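You operate a simulated robot arm through the tools that you are given. There is no shell and no other tool. Be economical: measure what you need, move in short steps, check, and stop when the job is done.

Carry out the task below with a simulated robot arm. There is one attempt and no reset: what you move stays moved.

TASK
Shim the rail offcut, then tighten its clamp bolt at 6 N m.
Fine: push in only the shim whose size the gauge shows; set the dock's dial to 6; dock the driver again.
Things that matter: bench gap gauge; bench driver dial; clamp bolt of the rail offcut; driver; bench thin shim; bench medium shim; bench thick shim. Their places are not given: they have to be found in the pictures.

It is judged by the outcome, as a careful person would: the job done as asked, and still so three seconds after it is handed in. It fails if anything else is knocked over, pushed out of place, dropped, spilled or broken.

THE ROBOT
A 6-joint arm with a two-finger parallel gripper, fixed in place. Base frame: the origin is at the foot of the arm, x ahead of it, y to its left, z up; the work surface is at about z = 0.006. Lengths are in m, angles in degrees, forces in N, time in s.
With the tool pointing down near the work surface it reaches from about 0.14 to 0.58 m from the base axis. Its first joint turns from -66.0 to 66.0 degrees. Payload 2.1 kg.
Tool frame: the origin (TCP) lies between the finger pads and is the grasp point; the fingertips stand 0.03 m ahead of it; z points along the fingers, y is the line along which they close. The gripper opens to 0.094 m. The fingers are 0.028 m wide and 0.01 m thick; the gripper's body (0.05 by 0.096 m) begins 0.055 m behind the TCP.
Orientation is that of the tool frame in the base frame, as a unit quaternion [x, y, z, w]. With the fingers straight down and closing along the base's y, the tool's x points along the base's -x, its y along +y and its z along -z.

THE INTERFACE
- The arm moves only by the tool play_rows. Its argument "commands" is a list of rows, each an object of numbers (a shift or turn left out is 0, a gripper value left out holds the last): "hand": the opening, from 0 (shut) to 1 (fully open); "x", "y", "z": the shift along the tool's x, y, z in cm; "wx", "wy", "wz": the turn, a rotation vector about the tool's x, y, z in degrees. In form: [{"hand": .., "x": .., "y": .., "z": .., "wx": .., "wy": .., "wz": ..}, ...]. A call has 1 to 10 rows; each row is the pose to reach, as a shift and turn from the pose commanded when the call began, along the tool's axes at that moment. A row lasts 0.2 s, in which the tool goes at most 0.05 m and 8.6 degrees; a call with a longer step from one row to the next is refused whole, and so is a gripper value outside its range. A pose out of reach is approached as far as the arm can. The call stops where the force on the tool passes 80 N (or 10 N more than at its start, if that is more) or the arm is blocked; 0.2 s more then pass. The fingers move at their own pace (about 0.072 m/s each) and stop on an object; they squeeze with about 22 N. The grip force told is the motor's: it shows also when the fingers shut on nothing. Time passes only in rows, and 0.2 s behind the last, so rows that repeat a pose let the fingers close. It gives the time, the measured TCP pose, the force on the tool (base axes), the opening and the grip force at its end, in the units of the frame above (readings bear some noise), and new pictures: "views" is both (left out), scene, wrist or none.
- Cameras (640 x 400 px; columns grow to the right, rows downward): "scene" is fixed at [0.0477, -0.3578, 0.5019]; the picture's right is [0.86, -0.50, 0.00], its down [-0.19, -0.33, -0.93] and it looks along [0.47, 0.80, -0.38] (base axes); focal length 281 px, centre (320, 200). "wrist" rides on the gripper at [-0.037, 0, -0.058] in the tool frame; the picture's right is [0.00, -1.00, 0.00], its down [0.97, 0.00, -0.24] and it looks along [0.24, 0.00, 0.97] (tool axes); focal length 218 px, centre (320, 200).
- pixel_to_xyz(camera, pixels): there is no depth. For up to 12 entries [column, row, z] of the newest picture of that camera ("zoom" is the newest enlarged one), the place [x, y] in the base frame at which the ray of that pixel passes the height z, good to about 0.002 m. No time passes.
- enlarge(camera, box): a new picture of the part [left, top, right, bottom] of that camera's present view, enlarged. No time passes.
- finish_job(): hands the job in; it is judged then, once.

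Work in short steps. Measure before you move; look again where a grasp or a placing could have gone wrong, and mend it. You have 80 turns and 120 pictures in all, the two below and enlarged ones among them. Open the gripper and draw the arm clear of the work before you hand the job in, unless the task says otherwise; then end with one line.

The tools are called after ">>>" by a JSON object that holds its "method" and its "body". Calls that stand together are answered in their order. play_rows: Moves the arm, as the interface text tells. Its arguments: {"type":"object","properties":{"commands":{"type":"array"},"views":{"type":"string","enum":["both","scene","wrist","none"]}},"required":["commands"]} The other tools are called the same way: pixel_to_xyz (camera, pixels) gives the place at which the rays of pixels pass given heights; enlarge (camera, box) takes an enlarged picture of a part of a camera's view; finish_job () hands the job in.

At the start:

```text
time: 0.0
tool_pos: [0.3638, -0.0504, 0.3889]
ee_rot: [0.0, 1.0, -0.001, 0.001]
wrist_force: [-0.4, -0.1, -0.4]
finger_gap: 0.094
grip_force: 0.0
```

scene: 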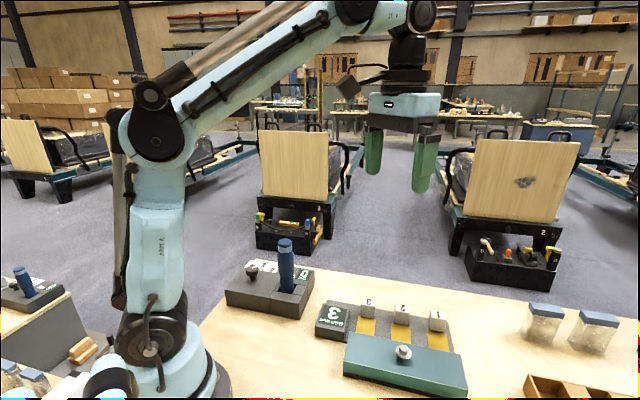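
wrist: 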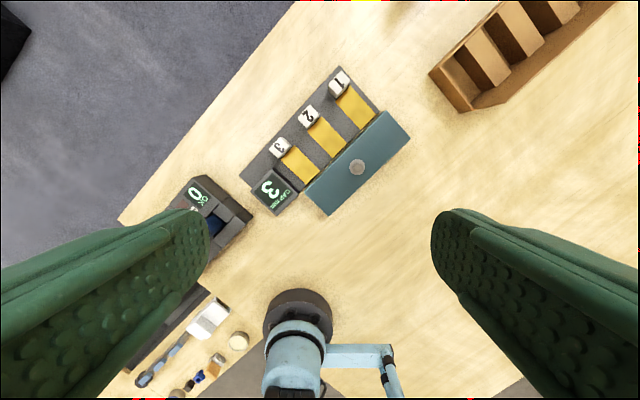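

The pictures show a gauge around scene (333,320), shims with tabs 3, 2 and 1, a bolt at (403,352), and a dock with the driver at (285,265). I enlarge these areas to read them.

>>> {"method": "enlarge", "body": {"camera": "scene", "box": [210, 220, 350, 330]}}

>>> {"method": "enlarge", "body": {"camera": "scene", "box": [300, 280, 480, 400]}}

>>> {"method": "enlarge", "body": {"camera": "wrist", "box": [160, 50, 420, 270]}}

```text
3.64 times, centred on (280, 275) of scene
```

zoom: 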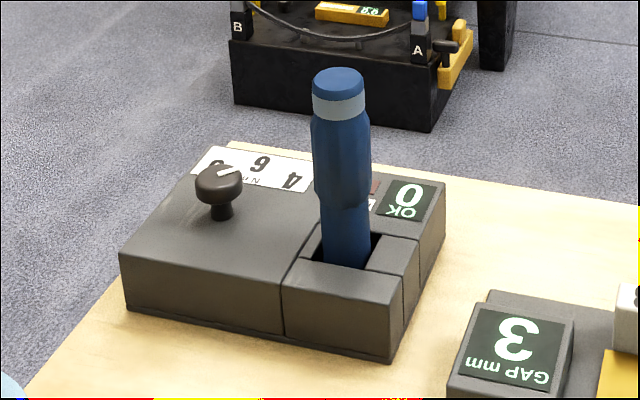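

```text
3.33 times, centred on (390, 340) of scene
```

zoom: 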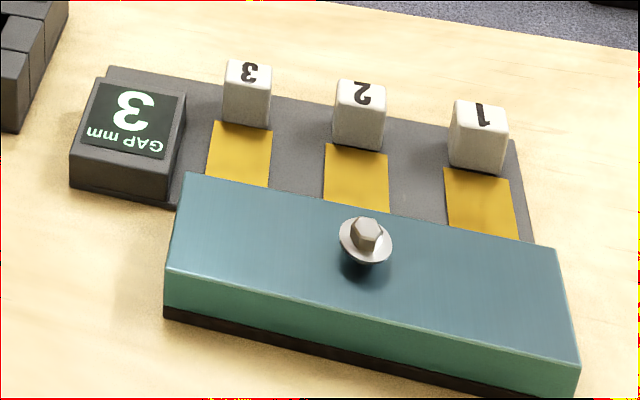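

```text
1.82 times, centred on (290, 160) of wrist
```

zoom: 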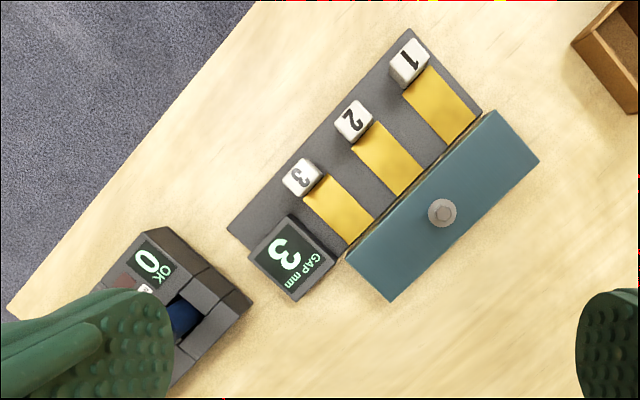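

The gauge reads 3. I triangulate the shim tabs, bolt, dock and driver from both cameras.

>>> {"method": "pixel_to_xyz", "body": {"camera": "scene", "pixels": [[404, 348, 0.05], [404, 348, 0.07], [369, 300, 0.02], [369, 300, 0.04], [286, 241, 0.1], [286, 241, 0.15], [271, 268, 0.06], [353, 341, 0.03], [353, 341, 0.05], [226, 306, 0.006], [370, 332, 0.01], [465, 392, 0.04]]}}

>>> {"method": "pixel_to_xyz", "body": {"camera": "wrist", "pixels": [[357, 167, 0.05], [357, 167, 0.07], [280, 148, 0.02], [280, 148, 0.04], [309, 117, 0.04], [339, 81, 0.04], [301, 193, 0.04], [327, 215, 0.04], [410, 139, 0.04], [384, 110, 0.04], [283, 167, 0.015], [293, 148, 0.015]]}}

```text
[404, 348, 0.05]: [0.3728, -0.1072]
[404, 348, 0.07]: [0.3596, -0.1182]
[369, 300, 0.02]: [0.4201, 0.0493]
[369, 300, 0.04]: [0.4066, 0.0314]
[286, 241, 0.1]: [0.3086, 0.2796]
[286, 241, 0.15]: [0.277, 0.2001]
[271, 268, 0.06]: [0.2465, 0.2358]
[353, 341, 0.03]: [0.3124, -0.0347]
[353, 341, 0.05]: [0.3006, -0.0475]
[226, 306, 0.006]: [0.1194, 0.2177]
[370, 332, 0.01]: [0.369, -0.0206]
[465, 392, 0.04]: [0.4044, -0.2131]
```

```text
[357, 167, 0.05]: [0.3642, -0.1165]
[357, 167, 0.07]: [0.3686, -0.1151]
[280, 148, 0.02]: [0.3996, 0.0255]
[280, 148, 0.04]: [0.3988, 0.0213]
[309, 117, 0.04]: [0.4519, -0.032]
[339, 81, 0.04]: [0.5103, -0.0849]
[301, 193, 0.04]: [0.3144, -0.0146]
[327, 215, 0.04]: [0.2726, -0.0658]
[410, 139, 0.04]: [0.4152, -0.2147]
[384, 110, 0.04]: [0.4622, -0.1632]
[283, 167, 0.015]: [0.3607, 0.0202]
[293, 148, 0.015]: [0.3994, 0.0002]
```

Gauge shows 3 and tab 3 is at about (0.399, 0.020). The dock is partly hidden, so I move over it for a top view.

>>> {"method": "play_rows", "body": {"commands": [{"x": 0.8, "y": 4.5}, {"x": 1.6, "y": 9}, {"x": 2.4, "y": 13.5}, {"x": 3.2, "y": 18}, {"x": 4, "y": 22.5}, {"x": 4, "y": 24}, {"x": 4, "y": 24}], "views": "wrist"}}

```text
time: 1.6
tool_pos: [0.3241, 0.1893, 0.3889]
ee_rot: [0.001, 1.0, -0.001, 0.001]
wrist_force: [-0.2, -0.6, 0.7]
finger_gap: 0.094
grip_force: 0.0
```

wrist: 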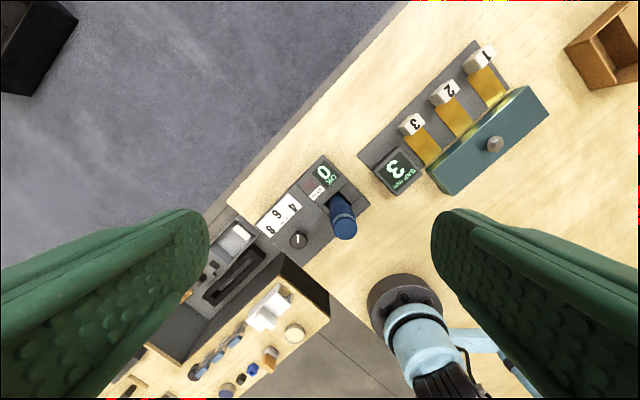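

>>> {"method": "enlarge", "body": {"camera": "wrist", "box": [240, 140, 400, 270]}}

>>> {"method": "pixel_to_xyz", "body": {"camera": "wrist", "pixels": [[299, 241, 0.06], [299, 241, 0.08], [343, 226, 0.12], [343, 226, 0.15], [343, 226, 0.18], [339, 198, 0.05], [412, 126, 0.05], [445, 94, 0.05], [494, 144, 0.06], [318, 158, 0.05], [370, 205, 0.05], [275, 222, 0.05]]}}

>>> {"method": "pixel_to_xyz", "body": {"camera": "scene", "pixels": [[284, 240, 0.12], [284, 240, 0.15], [284, 240, 0.18], [258, 262, 0.06], [258, 262, 0.08], [286, 275, 0.05], [250, 264, 0.06], [250, 264, 0.08], [296, 318, 0.006], [271, 298, 0.05], [296, 300, 0.05]]}}

```text
3.08 times, centred on (320, 205) of wrist
```

zoom: 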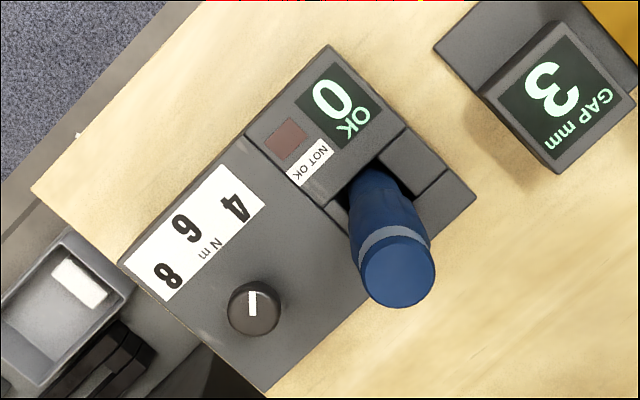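

```text
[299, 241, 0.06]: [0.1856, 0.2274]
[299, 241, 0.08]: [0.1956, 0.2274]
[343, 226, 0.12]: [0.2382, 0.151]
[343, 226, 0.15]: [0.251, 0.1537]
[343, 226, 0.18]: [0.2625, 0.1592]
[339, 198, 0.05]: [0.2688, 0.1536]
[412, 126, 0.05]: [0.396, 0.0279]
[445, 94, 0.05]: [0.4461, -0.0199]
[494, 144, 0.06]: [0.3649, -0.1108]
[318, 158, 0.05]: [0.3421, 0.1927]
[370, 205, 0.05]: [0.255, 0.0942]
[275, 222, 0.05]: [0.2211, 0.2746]
```

```text
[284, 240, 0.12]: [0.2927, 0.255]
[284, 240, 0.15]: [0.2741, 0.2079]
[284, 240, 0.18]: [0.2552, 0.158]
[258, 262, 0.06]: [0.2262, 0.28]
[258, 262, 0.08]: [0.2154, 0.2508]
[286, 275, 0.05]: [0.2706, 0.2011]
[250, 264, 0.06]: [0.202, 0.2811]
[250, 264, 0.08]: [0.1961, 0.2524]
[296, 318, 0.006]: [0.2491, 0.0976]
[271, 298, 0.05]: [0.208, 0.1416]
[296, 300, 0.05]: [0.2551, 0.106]
```

The driver top is near z≈0.18. The dial pointer is at 4, and 6 lies about 30° counter-clockwise in the image. I refine the knob's place and height.

>>> {"method": "pixel_to_xyz", "body": {"camera": "scene", "pixels": [[252, 267.5, 0.06], [252, 267.5, 0.075], [252, 267.5, 0.09], [252.5, 279.5, 0.04], [252.5, 279.5, 0.05], [252.5, 279.5, 0.06], [287, 230, 0.16], [287, 230, 0.18], [287, 230, 0.2]]}}

>>> {"method": "pixel_to_xyz", "body": {"camera": "wrist", "pixels": [[298.6, 239, 0.06], [298.6, 239, 0.075], [298.6, 239, 0.09], [344, 227, 0.16], [344, 227, 0.18], [344, 227, 0.2], [317.5, 209, 0.04], [317.5, 209, 0.05], [317.5, 209, 0.06]]}}

```text
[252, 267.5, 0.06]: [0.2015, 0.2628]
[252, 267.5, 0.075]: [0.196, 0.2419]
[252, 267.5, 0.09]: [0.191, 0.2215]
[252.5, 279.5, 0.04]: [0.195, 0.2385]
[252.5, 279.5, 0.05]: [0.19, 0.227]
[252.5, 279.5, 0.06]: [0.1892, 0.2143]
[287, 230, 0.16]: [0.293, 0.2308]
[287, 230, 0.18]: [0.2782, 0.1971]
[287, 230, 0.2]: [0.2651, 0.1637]
```

```text
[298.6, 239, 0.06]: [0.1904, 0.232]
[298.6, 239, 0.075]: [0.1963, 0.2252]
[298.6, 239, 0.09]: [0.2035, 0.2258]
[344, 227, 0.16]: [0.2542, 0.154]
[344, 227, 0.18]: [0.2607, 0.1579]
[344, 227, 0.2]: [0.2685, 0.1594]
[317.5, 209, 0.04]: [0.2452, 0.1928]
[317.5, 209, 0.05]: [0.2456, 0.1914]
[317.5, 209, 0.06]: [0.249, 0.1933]
```

The knob is at about (0.195, 0.228) with its top at z≈0.085, and the driver top is at about (0.267, 0.160, 0.20). I move above the knob and partly down.

>>> {"method": "play_rows", "body": {"commands": [{"hand": 0.6, "x": 4.5, "y": 1.3}, {"x": 9, "y": 2.6}, {"x": 13, "y": 3.9}, {"x": 13, "y": 3.9, "z": 5}, {"x": 13, "y": 3.9, "z": 10}, {"x": 13, "y": 3.9, "z": 15}, {"x": 13, "y": 3.9, "z": 20}, {"x": 13, "y": 3.9, "z": 24}, {"x": 13, "y": 3.9, "z": 24}]}}

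```text
time: 3.6
tool_pos: [0.194, 0.2297, 0.1488]
ee_rot: [0.0, 1.0, -0.002, 0.001]
wrist_force: [-1.3, 0.7, 0.0]
finger_gap: 0.0562
grip_force: 0.1
```

scene: 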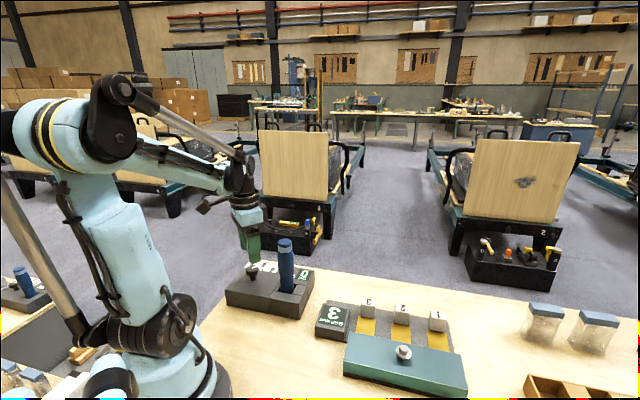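
wrist: 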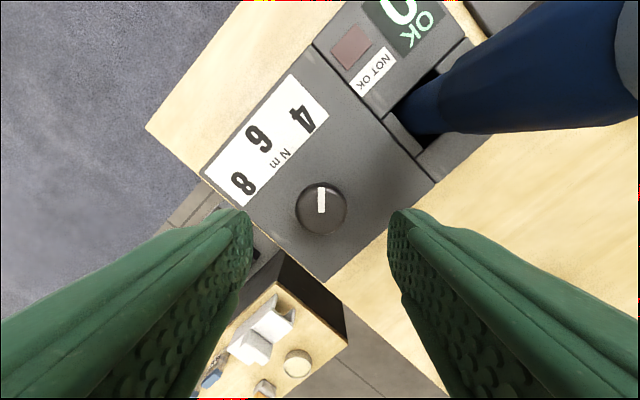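

The knob and pointer are clear at (321,208). I measure the knob and label positions to get the exact angles.

>>> {"method": "enlarge", "body": {"camera": "wrist", "box": [200, 60, 400, 260]}}

>>> {"method": "pixel_to_xyz", "body": {"camera": "wrist", "pixels": [[321, 208, 0.085], [321, 190, 0.085], [302, 120, 0.05], [259, 138, 0.05], [243, 183, 0.05], [202, 169, 0.05], [292, 76, 0.05], [321, 208, 0.075]]}}

```text
2.00 times, centred on (300, 160) of wrist
```

zoom: 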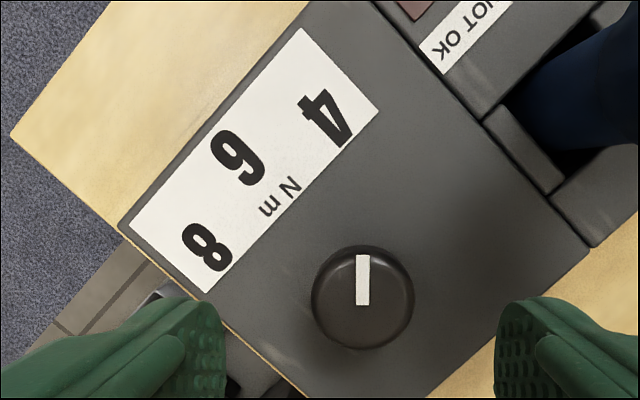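

```text
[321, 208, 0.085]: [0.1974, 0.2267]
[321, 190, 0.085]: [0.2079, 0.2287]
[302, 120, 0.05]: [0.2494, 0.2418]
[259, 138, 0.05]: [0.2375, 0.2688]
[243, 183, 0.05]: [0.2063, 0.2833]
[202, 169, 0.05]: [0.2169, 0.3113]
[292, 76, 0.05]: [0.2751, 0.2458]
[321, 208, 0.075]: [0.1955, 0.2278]
```

Relative to the knob, "6" lies at 45° from +x and the pointer is at about 0°. I descend onto the knob and grip it.

>>> {"method": "play_rows", "body": {"commands": [{"x": -0.25, "y": -0.25, "z": 2}, {"x": -0.25, "y": -0.25, "z": 4.5}, {"x": -0.25, "y": -0.25, "z": 5.9}, {"x": -0.25, "y": -0.25, "z": 5.9}, {"x": -0.25, "y": -0.25, "z": 5.9, "hand": 0}, {"x": -0.25, "y": -0.25, "z": 5.9}, {"x": -0.25, "y": -0.25, "z": 5.9}], "views": "wrist"}}

```text
time: 5.2
tool_pos: [0.1976, 0.2274, 0.0886]
ee_rot: [-0.001, 1.0, 0.003, 0.002]
wrist_force: [0.5, 27.2, -23.2]
finger_gap: 0.0314
grip_force: 45.2
```

wrist: 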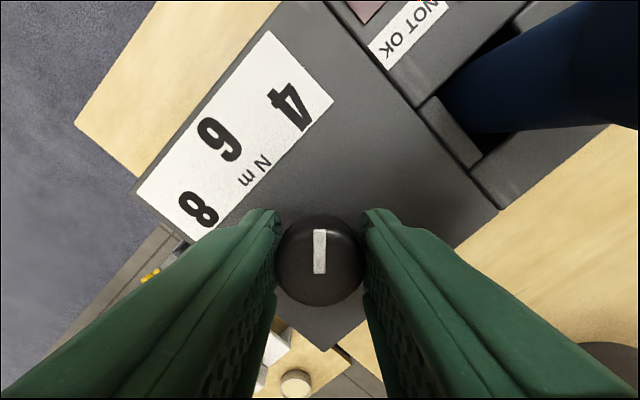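

Knob gripped (gap 31 mm) with some side force. I turn it counter-clockwise by about 25° and check.

>>> {"method": "play_rows", "body": {"commands": [{"y": 0.1}, {"y": 0.1, "wz": -8}, {"y": 0.1, "wz": -16}, {"y": 0.1, "wz": -24}, {"y": 0.1, "wz": -24}], "views": "wrist"}}

```text
time: 6.4
tool_pos: [0.1945, 0.2297, 0.0899]
ee_rot: [-0.209, 0.978, 0.002, 0.001]
wrist_force: [-5.3, 30.3, -42.7]
finger_gap: 0.0317
grip_force: 45.0
```

wrist: 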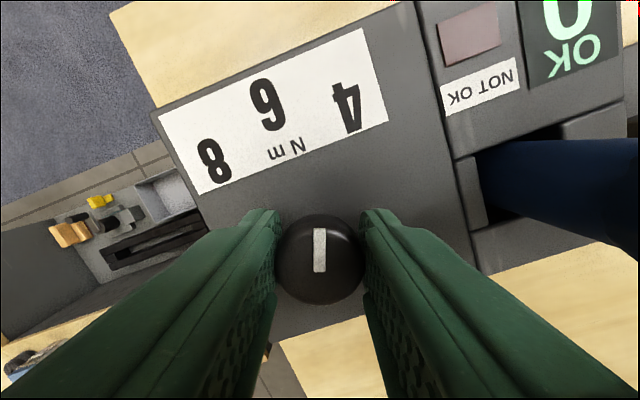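

The knob follows the fingers (24° so far). I turn the remaining 21°.

>>> {"method": "play_rows", "body": {"commands": [{"wz": -7}, {"wz": -14}, {"wz": -21}, {"wz": -21}], "views": "wrist"}}

```text
time: 7.4
tool_pos: [0.1955, 0.2305, 0.0896]
ee_rot: [-0.384, 0.923, 0.005, -0.001]
wrist_force: [-13.4, 34.2, -1.6]
finger_gap: 0.0313
grip_force: 44.5
```

wrist: 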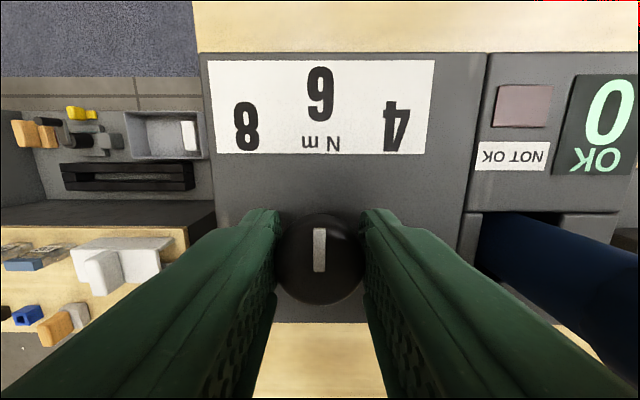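

The pointer is on 6. I release and rise straight up.

>>> {"method": "play_rows", "body": {"commands": [{"hand": 0.6}, {"hand": 0.6}, {"z": -3}, {"z": -8}, {"z": -13}, {"z": -18}, {"z": -18}], "views": "wrist"}}

```text
time: 9.0
tool_pos: [0.1966, 0.2282, 0.2703]
ee_rot: [-0.383, 0.924, -0.001, -0.001]
wrist_force: [0.6, -0.1, 1.2]
finger_gap: 0.0564
grip_force: 0.0
```

wrist: 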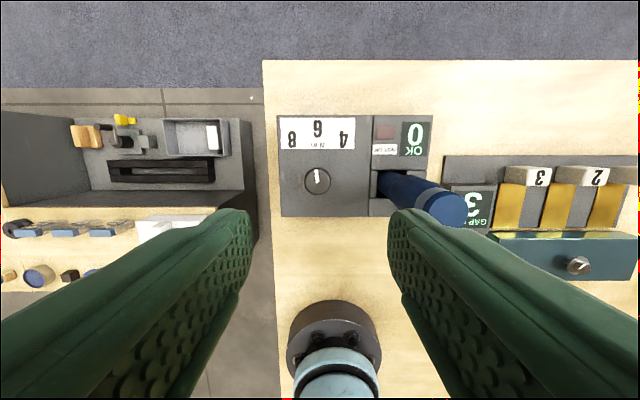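

I check the dial, then head over to shim 3.

>>> {"method": "enlarge", "body": {"camera": "wrist", "box": [270, 100, 430, 220]}}

```text
3.33 times, centred on (350, 160) of wrist
```

zoom: 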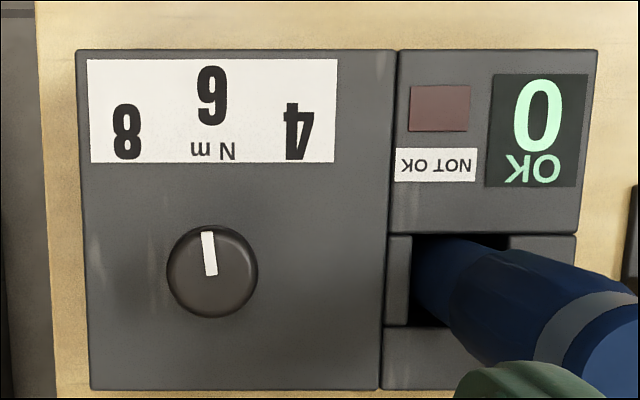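

The pointer seems a few degrees past 6, so I look closer.

>>> {"method": "enlarge", "body": {"camera": "wrist", "box": [295, 110, 345, 200]}}

>>> {"method": "pixel_to_xyz", "body": {"camera": "wrist", "pixels": [[317.2, 182, 0.085], [316, 170, 0.085], [316.8, 176.5, 0.05], [317, 128, 0.05], [288, 140, 0.05], [344, 140, 0.05]]}}

```text
4.44 times, centred on (320, 155) of wrist
```

zoom: 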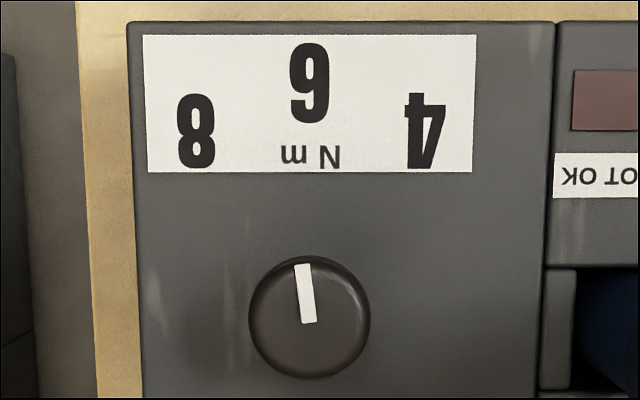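

```text
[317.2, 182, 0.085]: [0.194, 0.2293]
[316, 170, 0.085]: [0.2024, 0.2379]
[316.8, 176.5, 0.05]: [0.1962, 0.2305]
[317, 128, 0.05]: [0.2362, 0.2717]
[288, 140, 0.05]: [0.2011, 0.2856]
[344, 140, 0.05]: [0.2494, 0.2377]
```

The pointer is about 6–7° past 6, because the grip was about 2.4 mm off-centre and the knob sprang on release. I re-grip with the tool centred and turned −6.5°.

>>> {"method": "play_rows", "body": {"commands": [{"x": -0.08, "y": 0.24, "z": 5}, {"x": -0.08, "y": 0.24, "z": 10, "wz": -3}, {"x": -0.08, "y": 0.24, "z": 15, "wz": -6.5}, {"x": -0.08, "y": 0.24, "z": 18, "wz": -6.5}, {"x": -0.08, "y": 0.24, "z": 18, "wz": -6.5}, {"x": -0.08, "y": 0.24, "z": 18, "wz": -6.5, "hand": 0.25}, {"x": -0.08, "y": 0.24, "z": 18, "wz": -6.5, "hand": 0.25}, {"x": -0.08, "y": 0.24, "z": 18, "wz": -6.5, "hand": 0.25}], "views": "wrist"}}

```text
time: 10.8
tool_pos: [0.1928, 0.2285, 0.087]
ee_rot: [-0.436, 0.9, 0.001, 0.001]
wrist_force: [-14.0, 16.2, -27.0]
finger_gap: 0.0313
grip_force: 44.9
```

wrist: 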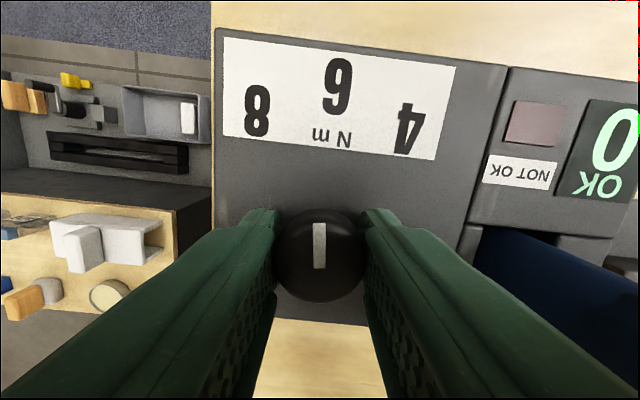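

The pointer is aligned with the tool. I turn back 6.5° and release.

>>> {"method": "play_rows", "body": {"commands": [{"wz": 3}, {"wz": 6.5}, {"wz": 6.5}, {"wz": 6.5, "hand": 0.36}, {"wz": 6.5, "hand": 0.6}, {"wz": 6.5}, {"wz": 6.5, "z": -4}, {"wz": 6.5, "z": -8}, {"wz": 6.5, "z": -8}], "views": "wrist"}}

>>> {"method": "enlarge", "body": {"camera": "wrist", "box": [240, 60, 400, 240]}}

```text
time: 12.8
tool_pos: [0.1942, 0.2302, 0.1688]
ee_rot: [-0.383, 0.924, -0.001, 0.002]
wrist_force: [0.7, 0.4, -0.2]
finger_gap: 0.0563
grip_force: 0.1
```

wrist: 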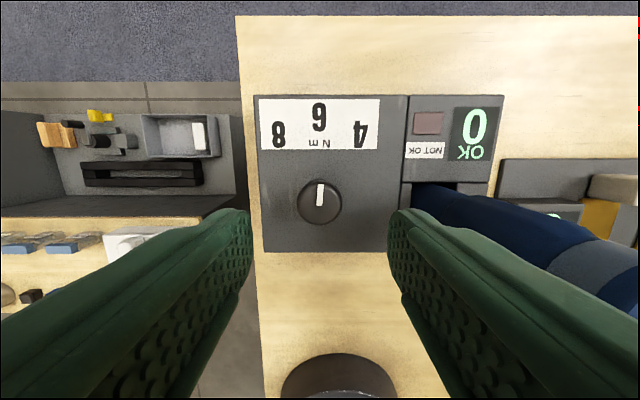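

```text
2.22 times, centred on (320, 150) of wrist
```

zoom: 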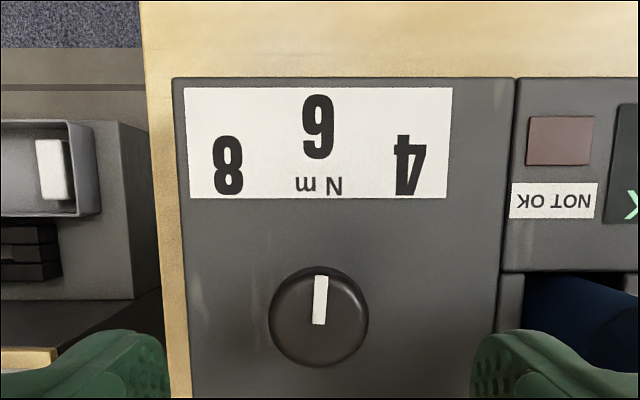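

It is now about 3° short of 6. One fine correction: I re-grip and look closely before turning.

>>> {"method": "play_rows", "body": {"commands": [{"z": 4}, {"z": 8}, {"z": 8}, {"z": 8, "hand": 0.4}, {"z": 8, "hand": 0.25}, {"z": 8}, {"z": 8}], "views": "none"}}

>>> {"method": "enlarge", "body": {"camera": "wrist", "box": [240, 40, 400, 320]}}

```text
time: 14.4
tool_pos: [0.197, 0.2313, 0.0896]
ee_rot: [-0.383, 0.924, 0.001, 0.0]
wrist_force: [-14.2, 19.3, -24.6]
finger_gap: 0.0312
grip_force: 45.1
```

```text
1.43 times, centred on (320, 180) of wrist
```

zoom: 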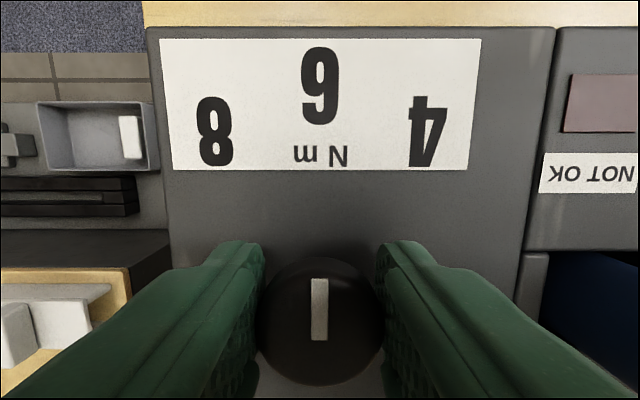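

The grip itself aligns the pointer with 6, but a side force along the closing axis remains. I relieve it before releasing.

>>> {"method": "play_rows", "body": {"commands": [{"y": 0.15}, {"y": 0.3}, {"y": 0.3}], "views": "none"}}

```text
time: 15.2
tool_pos: [0.1967, 0.2326, 0.0899]
ee_rot: [-0.381, 0.925, -0.003, 0.004]
wrist_force: [26.7, 2.1, -23.7]
finger_gap: 0.0312
grip_force: 44.6
```

>>> {"method": "play_rows", "body": {"commands": [{"y": -0.13}, {"y": -0.13}, {"y": -0.13}], "views": "none"}}

>>> {"method": "enlarge", "body": {"camera": "wrist", "box": [240, 40, 400, 320]}}

```text
time: 16.0
tool_pos: [0.1965, 0.2328, 0.0894]
ee_rot: [-0.382, 0.924, -0.001, 0.005]
wrist_force: [33.0, 3.8, 13.6]
finger_gap: 0.0316
grip_force: 45.4
```

```text
1.43 times, centred on (320, 180) of wrist
```

zoom: 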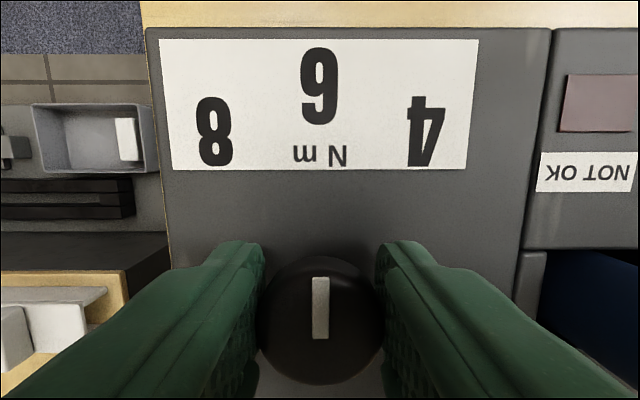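

The pointer is on 6. I release and check.

>>> {"method": "play_rows", "body": {"commands": [{"hand": 0.36}, {"hand": 0.6}, {"hand": 0.6}, {"z": -4}, {"z": -8}, {"z": -8}], "views": "none"}}

>>> {"method": "enlarge", "body": {"camera": "wrist", "box": [240, 60, 400, 240]}}

```text
time: 17.4
tool_pos: [0.195, 0.2314, 0.1697]
ee_rot: [-0.382, 0.924, 0.0, 0.002]
wrist_force: [-1.0, 0.1, 0.0]
finger_gap: 0.0566
grip_force: 0.0
```

```text
2.22 times, centred on (320, 150) of wrist
```

zoom: 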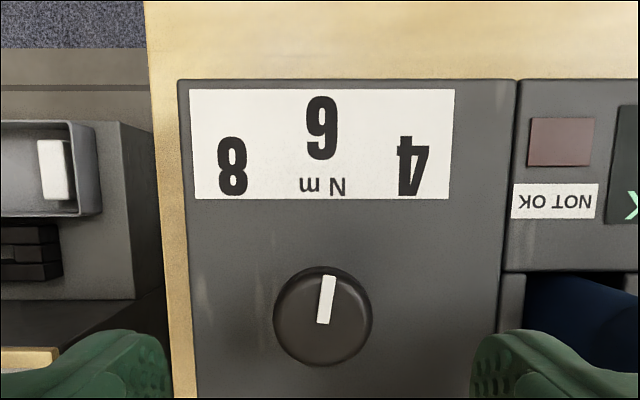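

The pointer is about 6° short after release. I re-grip more gently, recentred, and will release in very small steps.

>>> {"method": "play_rows", "body": {"commands": [{"z": 4, "y": -0.1}, {"z": 8, "y": -0.1}, {"z": 8, "y": -0.1}, {"z": 8, "y": -0.1, "hand": 0.4}, {"z": 8, "y": -0.1, "hand": 0.36}, {"z": 8, "y": -0.1, "hand": 0.33}, {"z": 8, "y": -0.1, "hand": 0.31}, {"z": 8, "y": -0.1, "hand": 0.31}], "views": "none"}}

>>> {"method": "enlarge", "body": {"camera": "wrist", "box": [240, 40, 400, 320]}}

```text
time: 19.2
tool_pos: [0.198, 0.2303, 0.0897]
ee_rot: [-0.384, 0.924, -0.001, 0.001]
wrist_force: [-6.3, 6.4, -4.1]
finger_gap: 0.034
grip_force: 4.8
```

```text
1.43 times, centred on (320, 180) of wrist
```

zoom: 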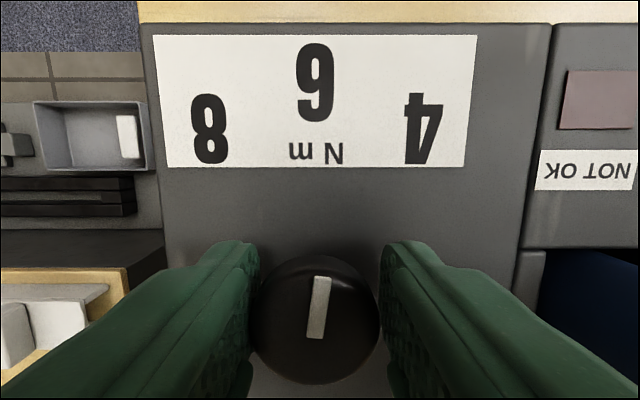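

The left finger touches first. I recentre +1 mm, close a bit more, and turn −6°.

>>> {"method": "play_rows", "body": {"commands": [{"y": 0.1, "hand": 0.34}, {"y": 0.1, "hand": 0.3}, {"y": 0.1, "hand": 0.28}, {"y": 0.1, "hand": 0.28}], "views": "none"}}

>>> {"method": "enlarge", "body": {"camera": "wrist", "box": [240, 40, 400, 320]}}

```text
time: 20.2
tool_pos: [0.1963, 0.2323, 0.0905]
ee_rot: [-0.383, 0.924, -0.001, 0.001]
wrist_force: [-6.1, 8.8, -0.9]
finger_gap: 0.0313
grip_force: 44.8
```

```text
1.43 times, centred on (320, 180) of wrist
```

zoom: 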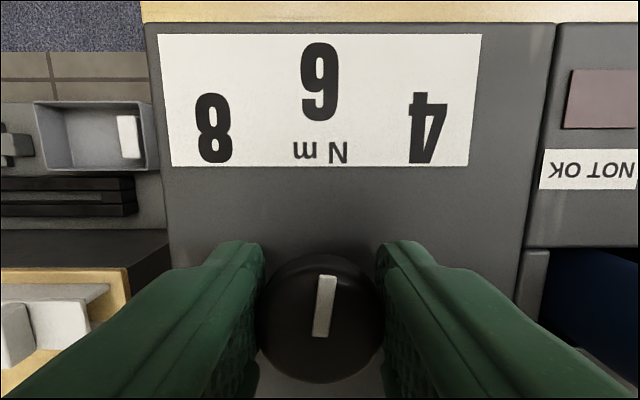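

Now the knob is gripped evenly, with the pointer about 7° short. I turn −7° and release gently.

>>> {"method": "play_rows", "body": {"commands": [{"wz": -3.5}, {"wz": -7}, {"wz": -7}, {"wz": -7, "hand": 0.32}, {"wz": -7, "hand": 0.34}, {"wz": -7, "hand": 0.37}, {"wz": -7, "hand": 0.6}, {"wz": -7, "hand": 0.6}, {"wz": 0, "z": -4}, {"wz": 0, "z": -8}], "views": "none"}}

>>> {"method": "enlarge", "body": {"camera": "wrist", "box": [240, 60, 400, 240]}}

```text
time: 22.4
tool_pos: [0.1939, 0.2318, 0.1709]
ee_rot: [-0.382, 0.924, 0.0, 0.0]
wrist_force: [-0.7, 0.5, 0.6]
finger_gap: 0.0564
grip_force: 0.1
```

```text
2.22 times, centred on (320, 150) of wrist
```

zoom: 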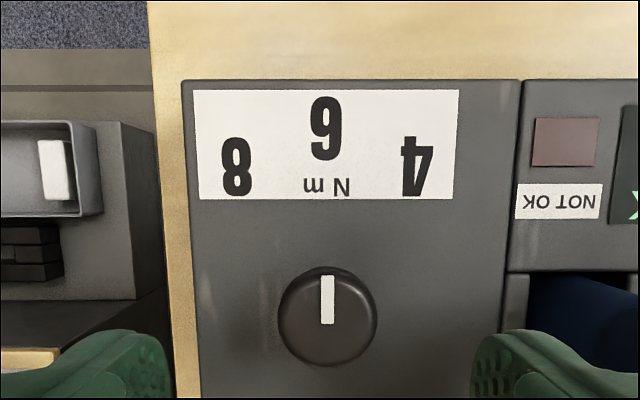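

The dial is exactly on 6. Next I raise the arm and move over the shim fixture, closing the fingers to push shim 3.

>>> {"method": "play_rows", "body": {"commands": [{"z": -4.5}, {"z": -9}, {"z": -13}, {"y": -5, "z": -13, "hand": 0}, {"y": -10, "z": -13}, {"y": -15, "z": -13}, {"y": -20, "z": -13}, {"y": -25, "z": -13}, {"y": -28.8, "z": -13}, {"y": -28.8, "z": -13}], "views": "wrist"}}

```text
time: 24.6
tool_pos: [0.3977, 0.0275, 0.3006]
ee_rot: [-0.383, 0.924, 0.0, 0.0]
wrist_force: [0.5, 0.1, -0.2]
finger_gap: 0.0
grip_force: 21.7
```

wrist: 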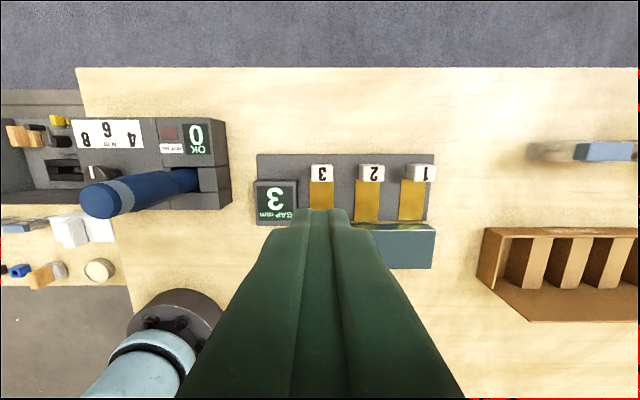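

>>> {"method": "enlarge", "body": {"camera": "wrist", "box": [245, 140, 445, 280]}}

>>> {"method": "pixel_to_xyz", "body": {"camera": "wrist", "pixels": [[321.5, 166, 0.05], [321.5, 166, 0.04], [321.5, 182, 0.05], [311, 174, 0.05], [333, 174, 0.05], [322, 208, 0.015], [297, 190, 0.04], [296, 184, 0.04], [257, 154, 0.012], [400, 229, 0.05], [432, 268, 0.05]]}}

```text
2.86 times, centred on (345, 210) of wrist
```

zoom: 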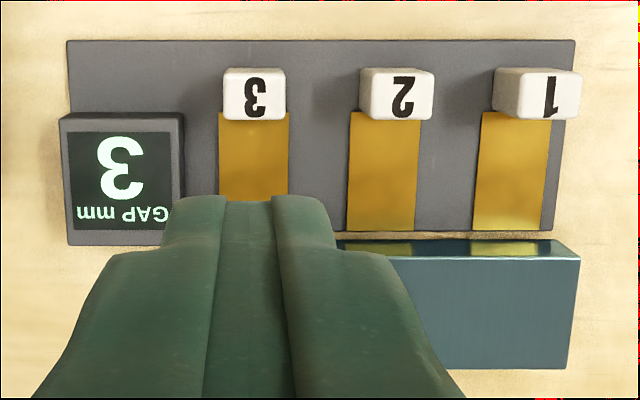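

```text
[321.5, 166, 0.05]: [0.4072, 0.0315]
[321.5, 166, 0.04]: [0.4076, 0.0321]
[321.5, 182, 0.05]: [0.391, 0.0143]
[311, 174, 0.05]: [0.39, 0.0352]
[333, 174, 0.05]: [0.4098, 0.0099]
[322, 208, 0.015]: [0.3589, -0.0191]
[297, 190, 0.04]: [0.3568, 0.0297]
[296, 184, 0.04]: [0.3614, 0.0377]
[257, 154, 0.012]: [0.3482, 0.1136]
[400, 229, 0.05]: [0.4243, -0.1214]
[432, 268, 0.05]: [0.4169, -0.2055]
```

Tab 3's back edge is at about (0.407, 0.0315), and the push direction is (-0.707, -0.707), which is the tool's +x. I go behind the tab and descend to fingertip z≈0.022.

>>> {"method": "play_rows", "body": {"commands": [{"x": -4.3, "y": -0.48, "z": 2}, {"x": -4.3, "y": -0.48, "z": 7}, {"x": -4.3, "y": -0.48, "z": 12}, {"x": -4.3, "y": -0.48, "z": 17}, {"x": -4.3, "y": -0.48, "z": 21}, {"x": -4.3, "y": -0.48, "z": 24.6}, {"x": -4.3, "y": -0.48, "z": 24.6}]}}

```text
time: 26.2
tool_pos: [0.4323, 0.0535, 0.053]
ee_rot: [-0.382, 0.924, 0.0, 0.001]
wrist_force: [-0.4, -0.4, -0.6]
finger_gap: 0.0
grip_force: 22.1
```

scene: 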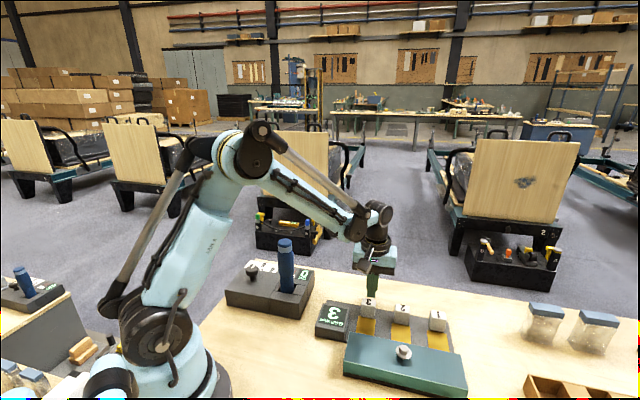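
wrist: 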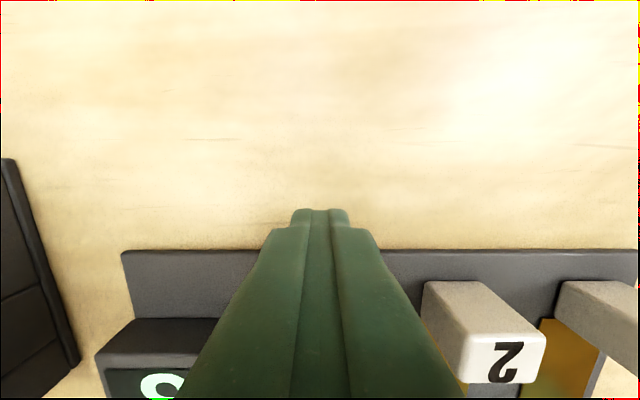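

The finger is behind tab 3, clear of its neighbours. I push 6 cm along +x.

>>> {"method": "play_rows", "body": {"commands": [{"x": 1}, {"x": 2}, {"x": 3}, {"x": 4}, {"x": 5}, {"x": 6}, {"x": 6}], "views": "scene"}}

>>> {"method": "enlarge", "body": {"camera": "scene", "box": [300, 270, 480, 400]}}

```text
time: 27.8
tool_pos: [0.3874, 0.0111, 0.0537]
ee_rot: [-0.382, 0.924, -0.001, -0.001]
wrist_force: [-0.1, 0.1, -0.9]
finger_gap: 0.0002
grip_force: 21.9
```

scene: 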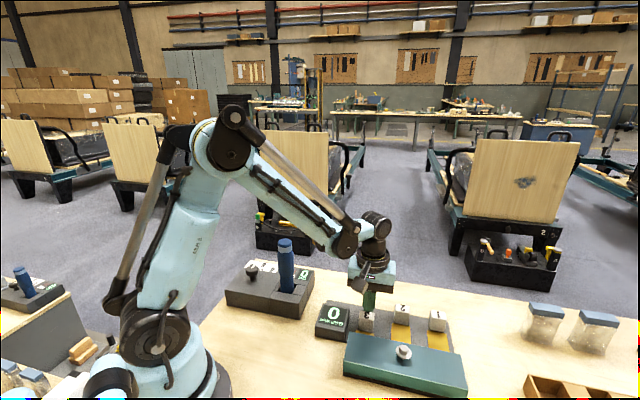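

```text
3.08 times, centred on (390, 335) of scene
```

zoom: 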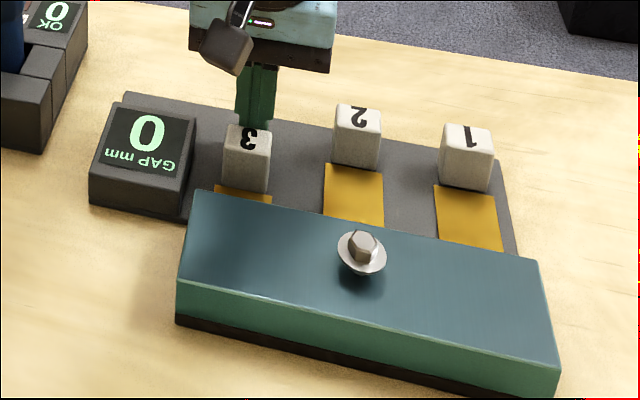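

The gauge now reads 0, and a little of the shim still shows. I push gently a bit further, watching the force.

>>> {"method": "play_rows", "body": {"commands": [{"x": 0.4}, {"x": 0.8}, {"x": 1.2}, {"x": 1.2}], "views": "none"}}

>>> {"method": "enlarge", "body": {"camera": "scene", "box": [300, 270, 480, 400]}}

```text
time: 28.8
tool_pos: [0.3841, 0.0071, 0.053]
ee_rot: [-0.383, 0.924, 0.001, 0.01]
wrist_force: [40.2, 34.4, 16.1]
finger_gap: 0.0
grip_force: 21.7
```

```text
3.08 times, centred on (390, 335) of scene
```

zoom: 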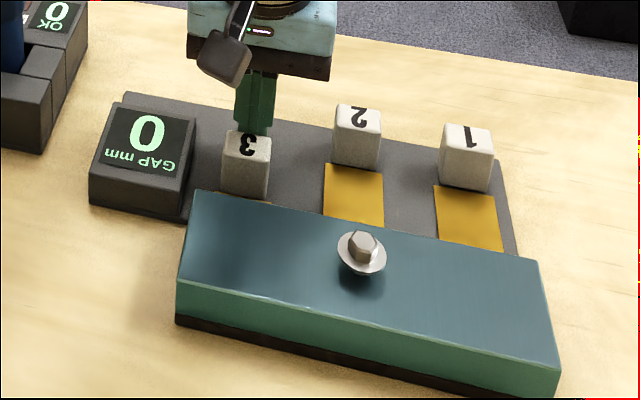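

The shim is against its stop (about 50 N) and fully in. I back off and go up, then over toward the driver.

>>> {"method": "play_rows", "body": {"commands": [{"x": -2}, {"x": -3, "z": -3}, {"x": -3, "z": -8}, {"x": -3, "z": -13}, {"x": -3, "z": -18}, {"x": -3, "z": -23}, {"x": -3, "z": -28}, {"x": -3, "z": -30}, {"x": -3, "z": -30}], "views": "none"}}

```text
time: 30.8
tool_pos: [0.3999, 0.0263, 0.3554]
ee_rot: [-0.383, 0.924, -0.001, 0.001]
wrist_force: [0.1, 0.7, -0.3]
finger_gap: 0.0001
grip_force: 22.0
```

>>> {"method": "play_rows", "body": {"commands": [{"x": 0.3, "y": 4.8, "hand": 1}, {"x": 0.7, "y": 9.5}, {"x": 1.1, "y": 14.2}, {"x": 1.5, "y": 19}, {"x": 1.5, "y": 19}]}}

>>> {"method": "enlarge", "body": {"camera": "scene", "box": [210, 220, 350, 330]}}

```text
time: 32.0
tool_pos: [0.2549, 0.1526, 0.3534]
ee_rot: [-0.383, 0.924, 0.0, 0.001]
wrist_force: [0.7, -0.2, -0.4]
finger_gap: 0.0938
grip_force: 0.1
```

scene: 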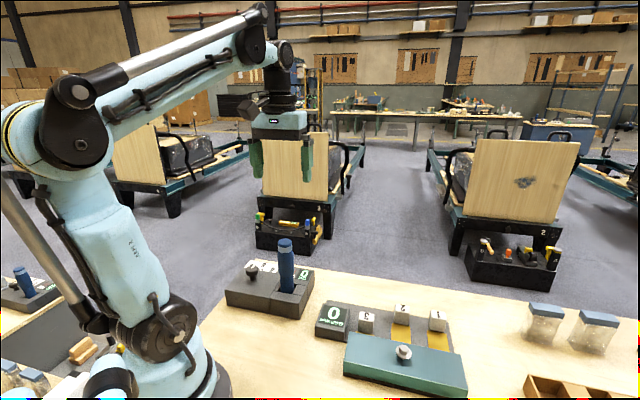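
wrist: 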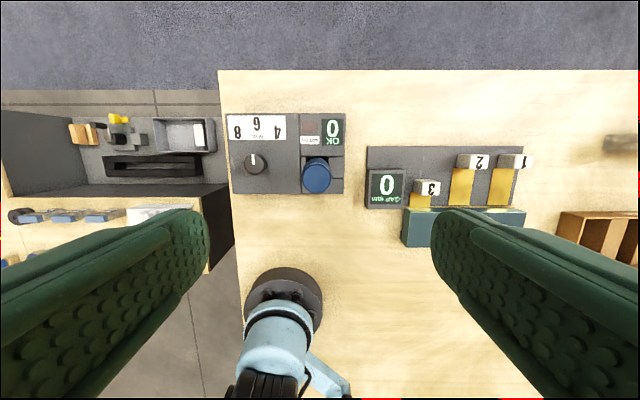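

```text
3.64 times, centred on (280, 275) of scene
```

zoom: 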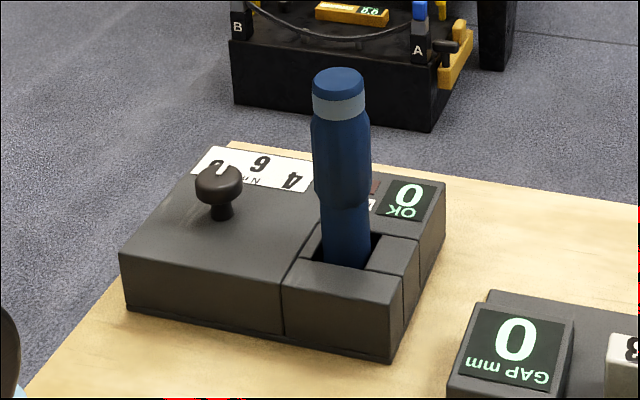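

>>> {"method": "enlarge", "body": {"camera": "wrist", "box": [270, 100, 370, 220]}}

>>> {"method": "pixel_to_xyz", "body": {"camera": "scene", "pixels": [[284.9, 241.5, 0.15], [284.9, 241.5, 0.165], [284.9, 241.5, 0.18], [284.9, 241.5, 0.2], [286.9, 291.5, 0.04], [286.9, 291.5, 0.05], [286.9, 291.5, 0.06]]}}

>>> {"method": "pixel_to_xyz", "body": {"camera": "wrist", "pixels": [[316, 176, 0.15], [316, 176, 0.165], [316, 176, 0.18], [316, 176, 0.2], [302, 176, 0.18], [330, 176, 0.18], [303, 193, 0.05], [343, 194, 0.05], [343, 157, 0.05], [303, 157, 0.05]]}}

```text
3.33 times, centred on (320, 160) of wrist
```

zoom: 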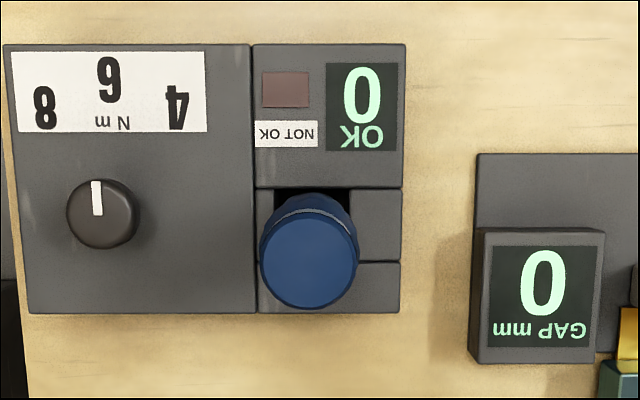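

```text
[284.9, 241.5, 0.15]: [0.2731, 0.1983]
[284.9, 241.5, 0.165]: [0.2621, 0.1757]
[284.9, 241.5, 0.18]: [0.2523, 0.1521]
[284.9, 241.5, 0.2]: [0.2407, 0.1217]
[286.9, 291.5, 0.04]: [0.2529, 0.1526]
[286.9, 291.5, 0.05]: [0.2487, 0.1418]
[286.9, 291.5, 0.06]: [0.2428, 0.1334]
```

```text
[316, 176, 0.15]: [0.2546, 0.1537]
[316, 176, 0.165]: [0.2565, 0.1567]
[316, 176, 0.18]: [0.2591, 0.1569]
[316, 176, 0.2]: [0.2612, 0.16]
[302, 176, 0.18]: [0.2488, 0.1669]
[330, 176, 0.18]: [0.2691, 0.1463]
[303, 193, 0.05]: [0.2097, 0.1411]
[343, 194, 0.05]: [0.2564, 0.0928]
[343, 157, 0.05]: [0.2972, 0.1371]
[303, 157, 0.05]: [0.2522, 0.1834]
```

The driver's axis is at about (0.257, 0.155) with its top at z≈0.178. I straddle it with open fingers and descend to TCP z≈0.14.

>>> {"method": "play_rows", "body": {"commands": [{"x": -0.32, "z": 4.5}, {"x": -0.32, "z": 9}, {"x": -0.32, "z": 13.5}, {"x": -0.32, "z": 18}, {"x": -0.32, "z": 21.3}, {"x": -0.32, "z": 21.3}]}}

```text
time: 33.4
tool_pos: [0.2598, 0.1517, 0.1405]
ee_rot: [-0.383, 0.924, -0.001, 0.001]
wrist_force: [-0.1, 1.1, 0.6]
finger_gap: 0.094
grip_force: 0.1
```

scene: 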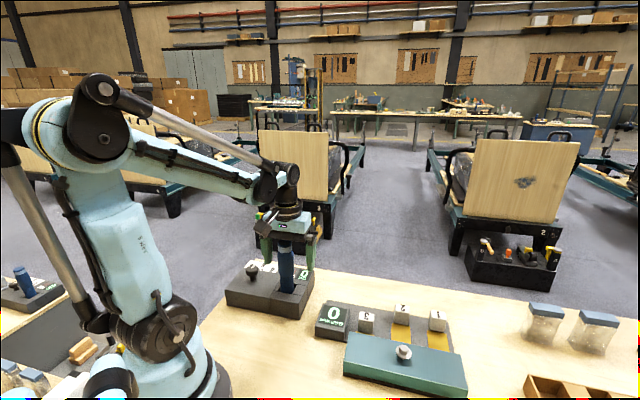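
wrist: 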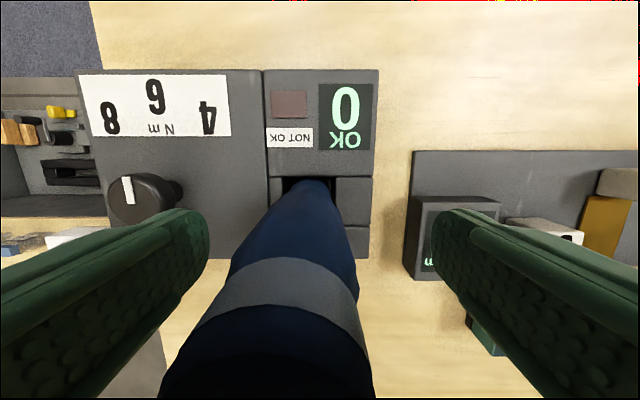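

The driver axis sits about 5 mm to +y of the finger centre (col 312 at the socket, 287 at the band). I shift and grip.

>>> {"method": "play_rows", "body": {"commands": [{"y": 0.5}, {"y": 0.5, "hand": 0.5}, {"y": 0.5, "hand": 0.4}, {"y": 0.5, "hand": 0.33}, {"y": 0.5, "hand": 0.33}], "views": "wrist"}}

```text
time: 34.6
tool_pos: [0.2571, 0.1537, 0.1416]
ee_rot: [-0.383, 0.924, -0.001, 0.0]
wrist_force: [-1.4, 0.5, -0.2]
finger_gap: 0.0322
grip_force: 1.3
```

wrist: 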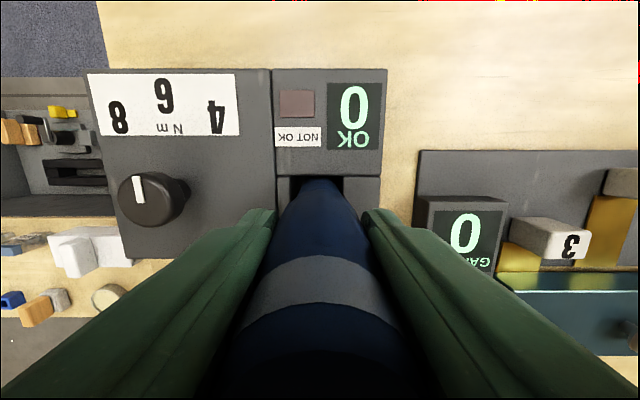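

Well centred. I close fully and lift the driver 2 cm to check the grip.

>>> {"method": "play_rows", "body": {"commands": [{"hand": 0}, {"hand": 0}, {"hand": 0}, {"z": -1}, {"z": -2}, {"z": -2}], "views": "none"}}

>>> {"method": "enlarge", "body": {"camera": "scene", "box": [210, 200, 350, 330]}}

```text
time: 36.0
tool_pos: [0.2562, 0.1543, 0.1623]
ee_rot: [-0.382, 0.924, -0.001, 0.001]
wrist_force: [-0.4, -0.2, -4.0]
finger_gap: 0.0318
grip_force: 21.9
```

```text
3.08 times, centred on (280, 265) of scene
```

zoom: 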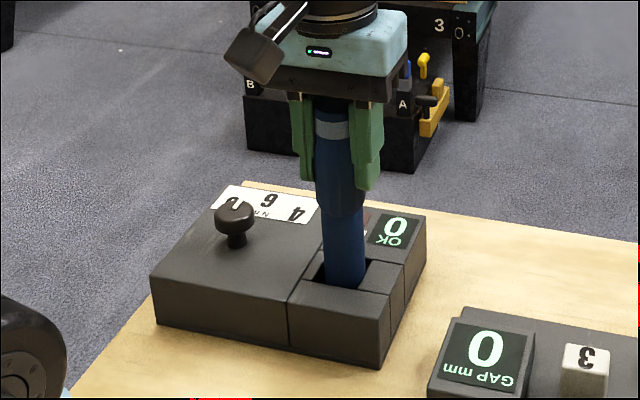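

>>> {"method": "play_rows", "body": {"commands": [{"z": -4.5}, {"z": -9}, {"z": -13}, {"z": -13}], "views": "none"}}

>>> {"method": "enlarge", "body": {"camera": "scene", "box": [210, 140, 350, 330]}}

```text
time: 37.0
tool_pos: [0.2554, 0.1562, 0.2913]
ee_rot: [-0.382, 0.924, -0.001, 0.0]
wrist_force: [-0.5, -0.1, -4.3]
finger_gap: 0.0316
grip_force: 22.1
```

```text
2.11 times, centred on (280, 235) of scene
```

zoom: 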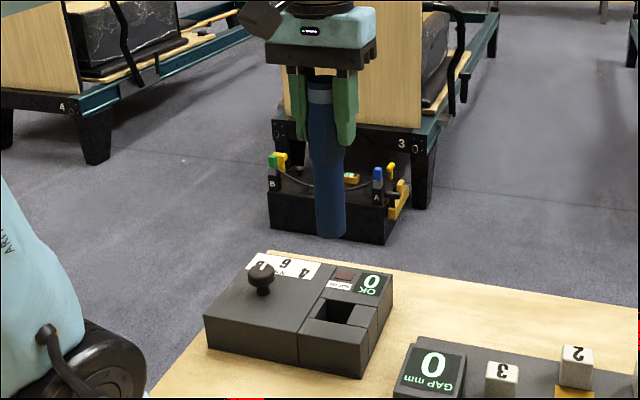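

I measure the driver's bottom tip and the socket hole location.

>>> {"method": "pixel_to_xyz", "body": {"camera": "scene", "pixels": [[285.2, 250, 0.15], [285.2, 250, 0.16], [285.2, 250, 0.17], [285.2, 250, 0.18], [284, 186, 0.29], [284, 186, 0.3], [284, 186, 0.31], [284, 186, 0.32]]}}

>>> {"method": "enlarge", "body": {"camera": "scene", "box": [250, 150, 320, 270]}}

>>> {"method": "enlarge", "body": {"camera": "wrist", "box": [200, 80, 440, 380]}}

```text
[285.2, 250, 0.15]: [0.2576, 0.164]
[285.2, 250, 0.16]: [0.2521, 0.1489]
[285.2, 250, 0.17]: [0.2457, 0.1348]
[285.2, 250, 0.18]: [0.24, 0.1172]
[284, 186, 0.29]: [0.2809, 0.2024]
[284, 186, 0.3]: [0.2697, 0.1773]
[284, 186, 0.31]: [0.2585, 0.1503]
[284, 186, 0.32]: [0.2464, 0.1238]
```

```text
3.33 times, centred on (285, 210) of scene
```

zoom: 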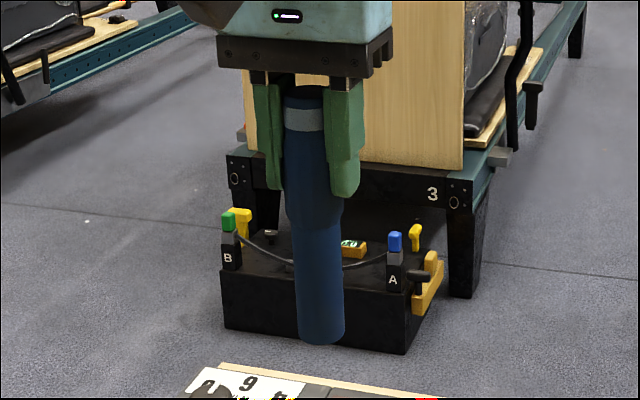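

```text
1.33 times, centred on (320, 230) of wrist
```

zoom: 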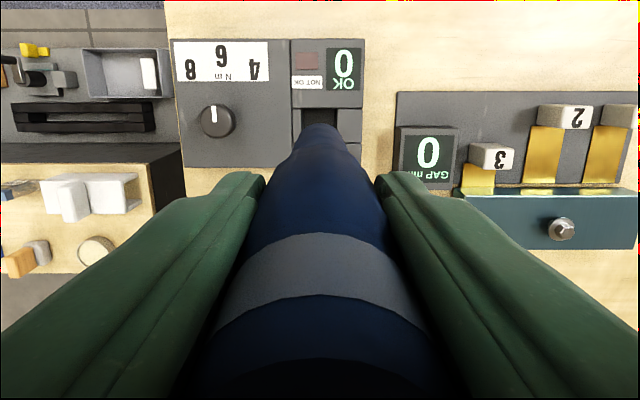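

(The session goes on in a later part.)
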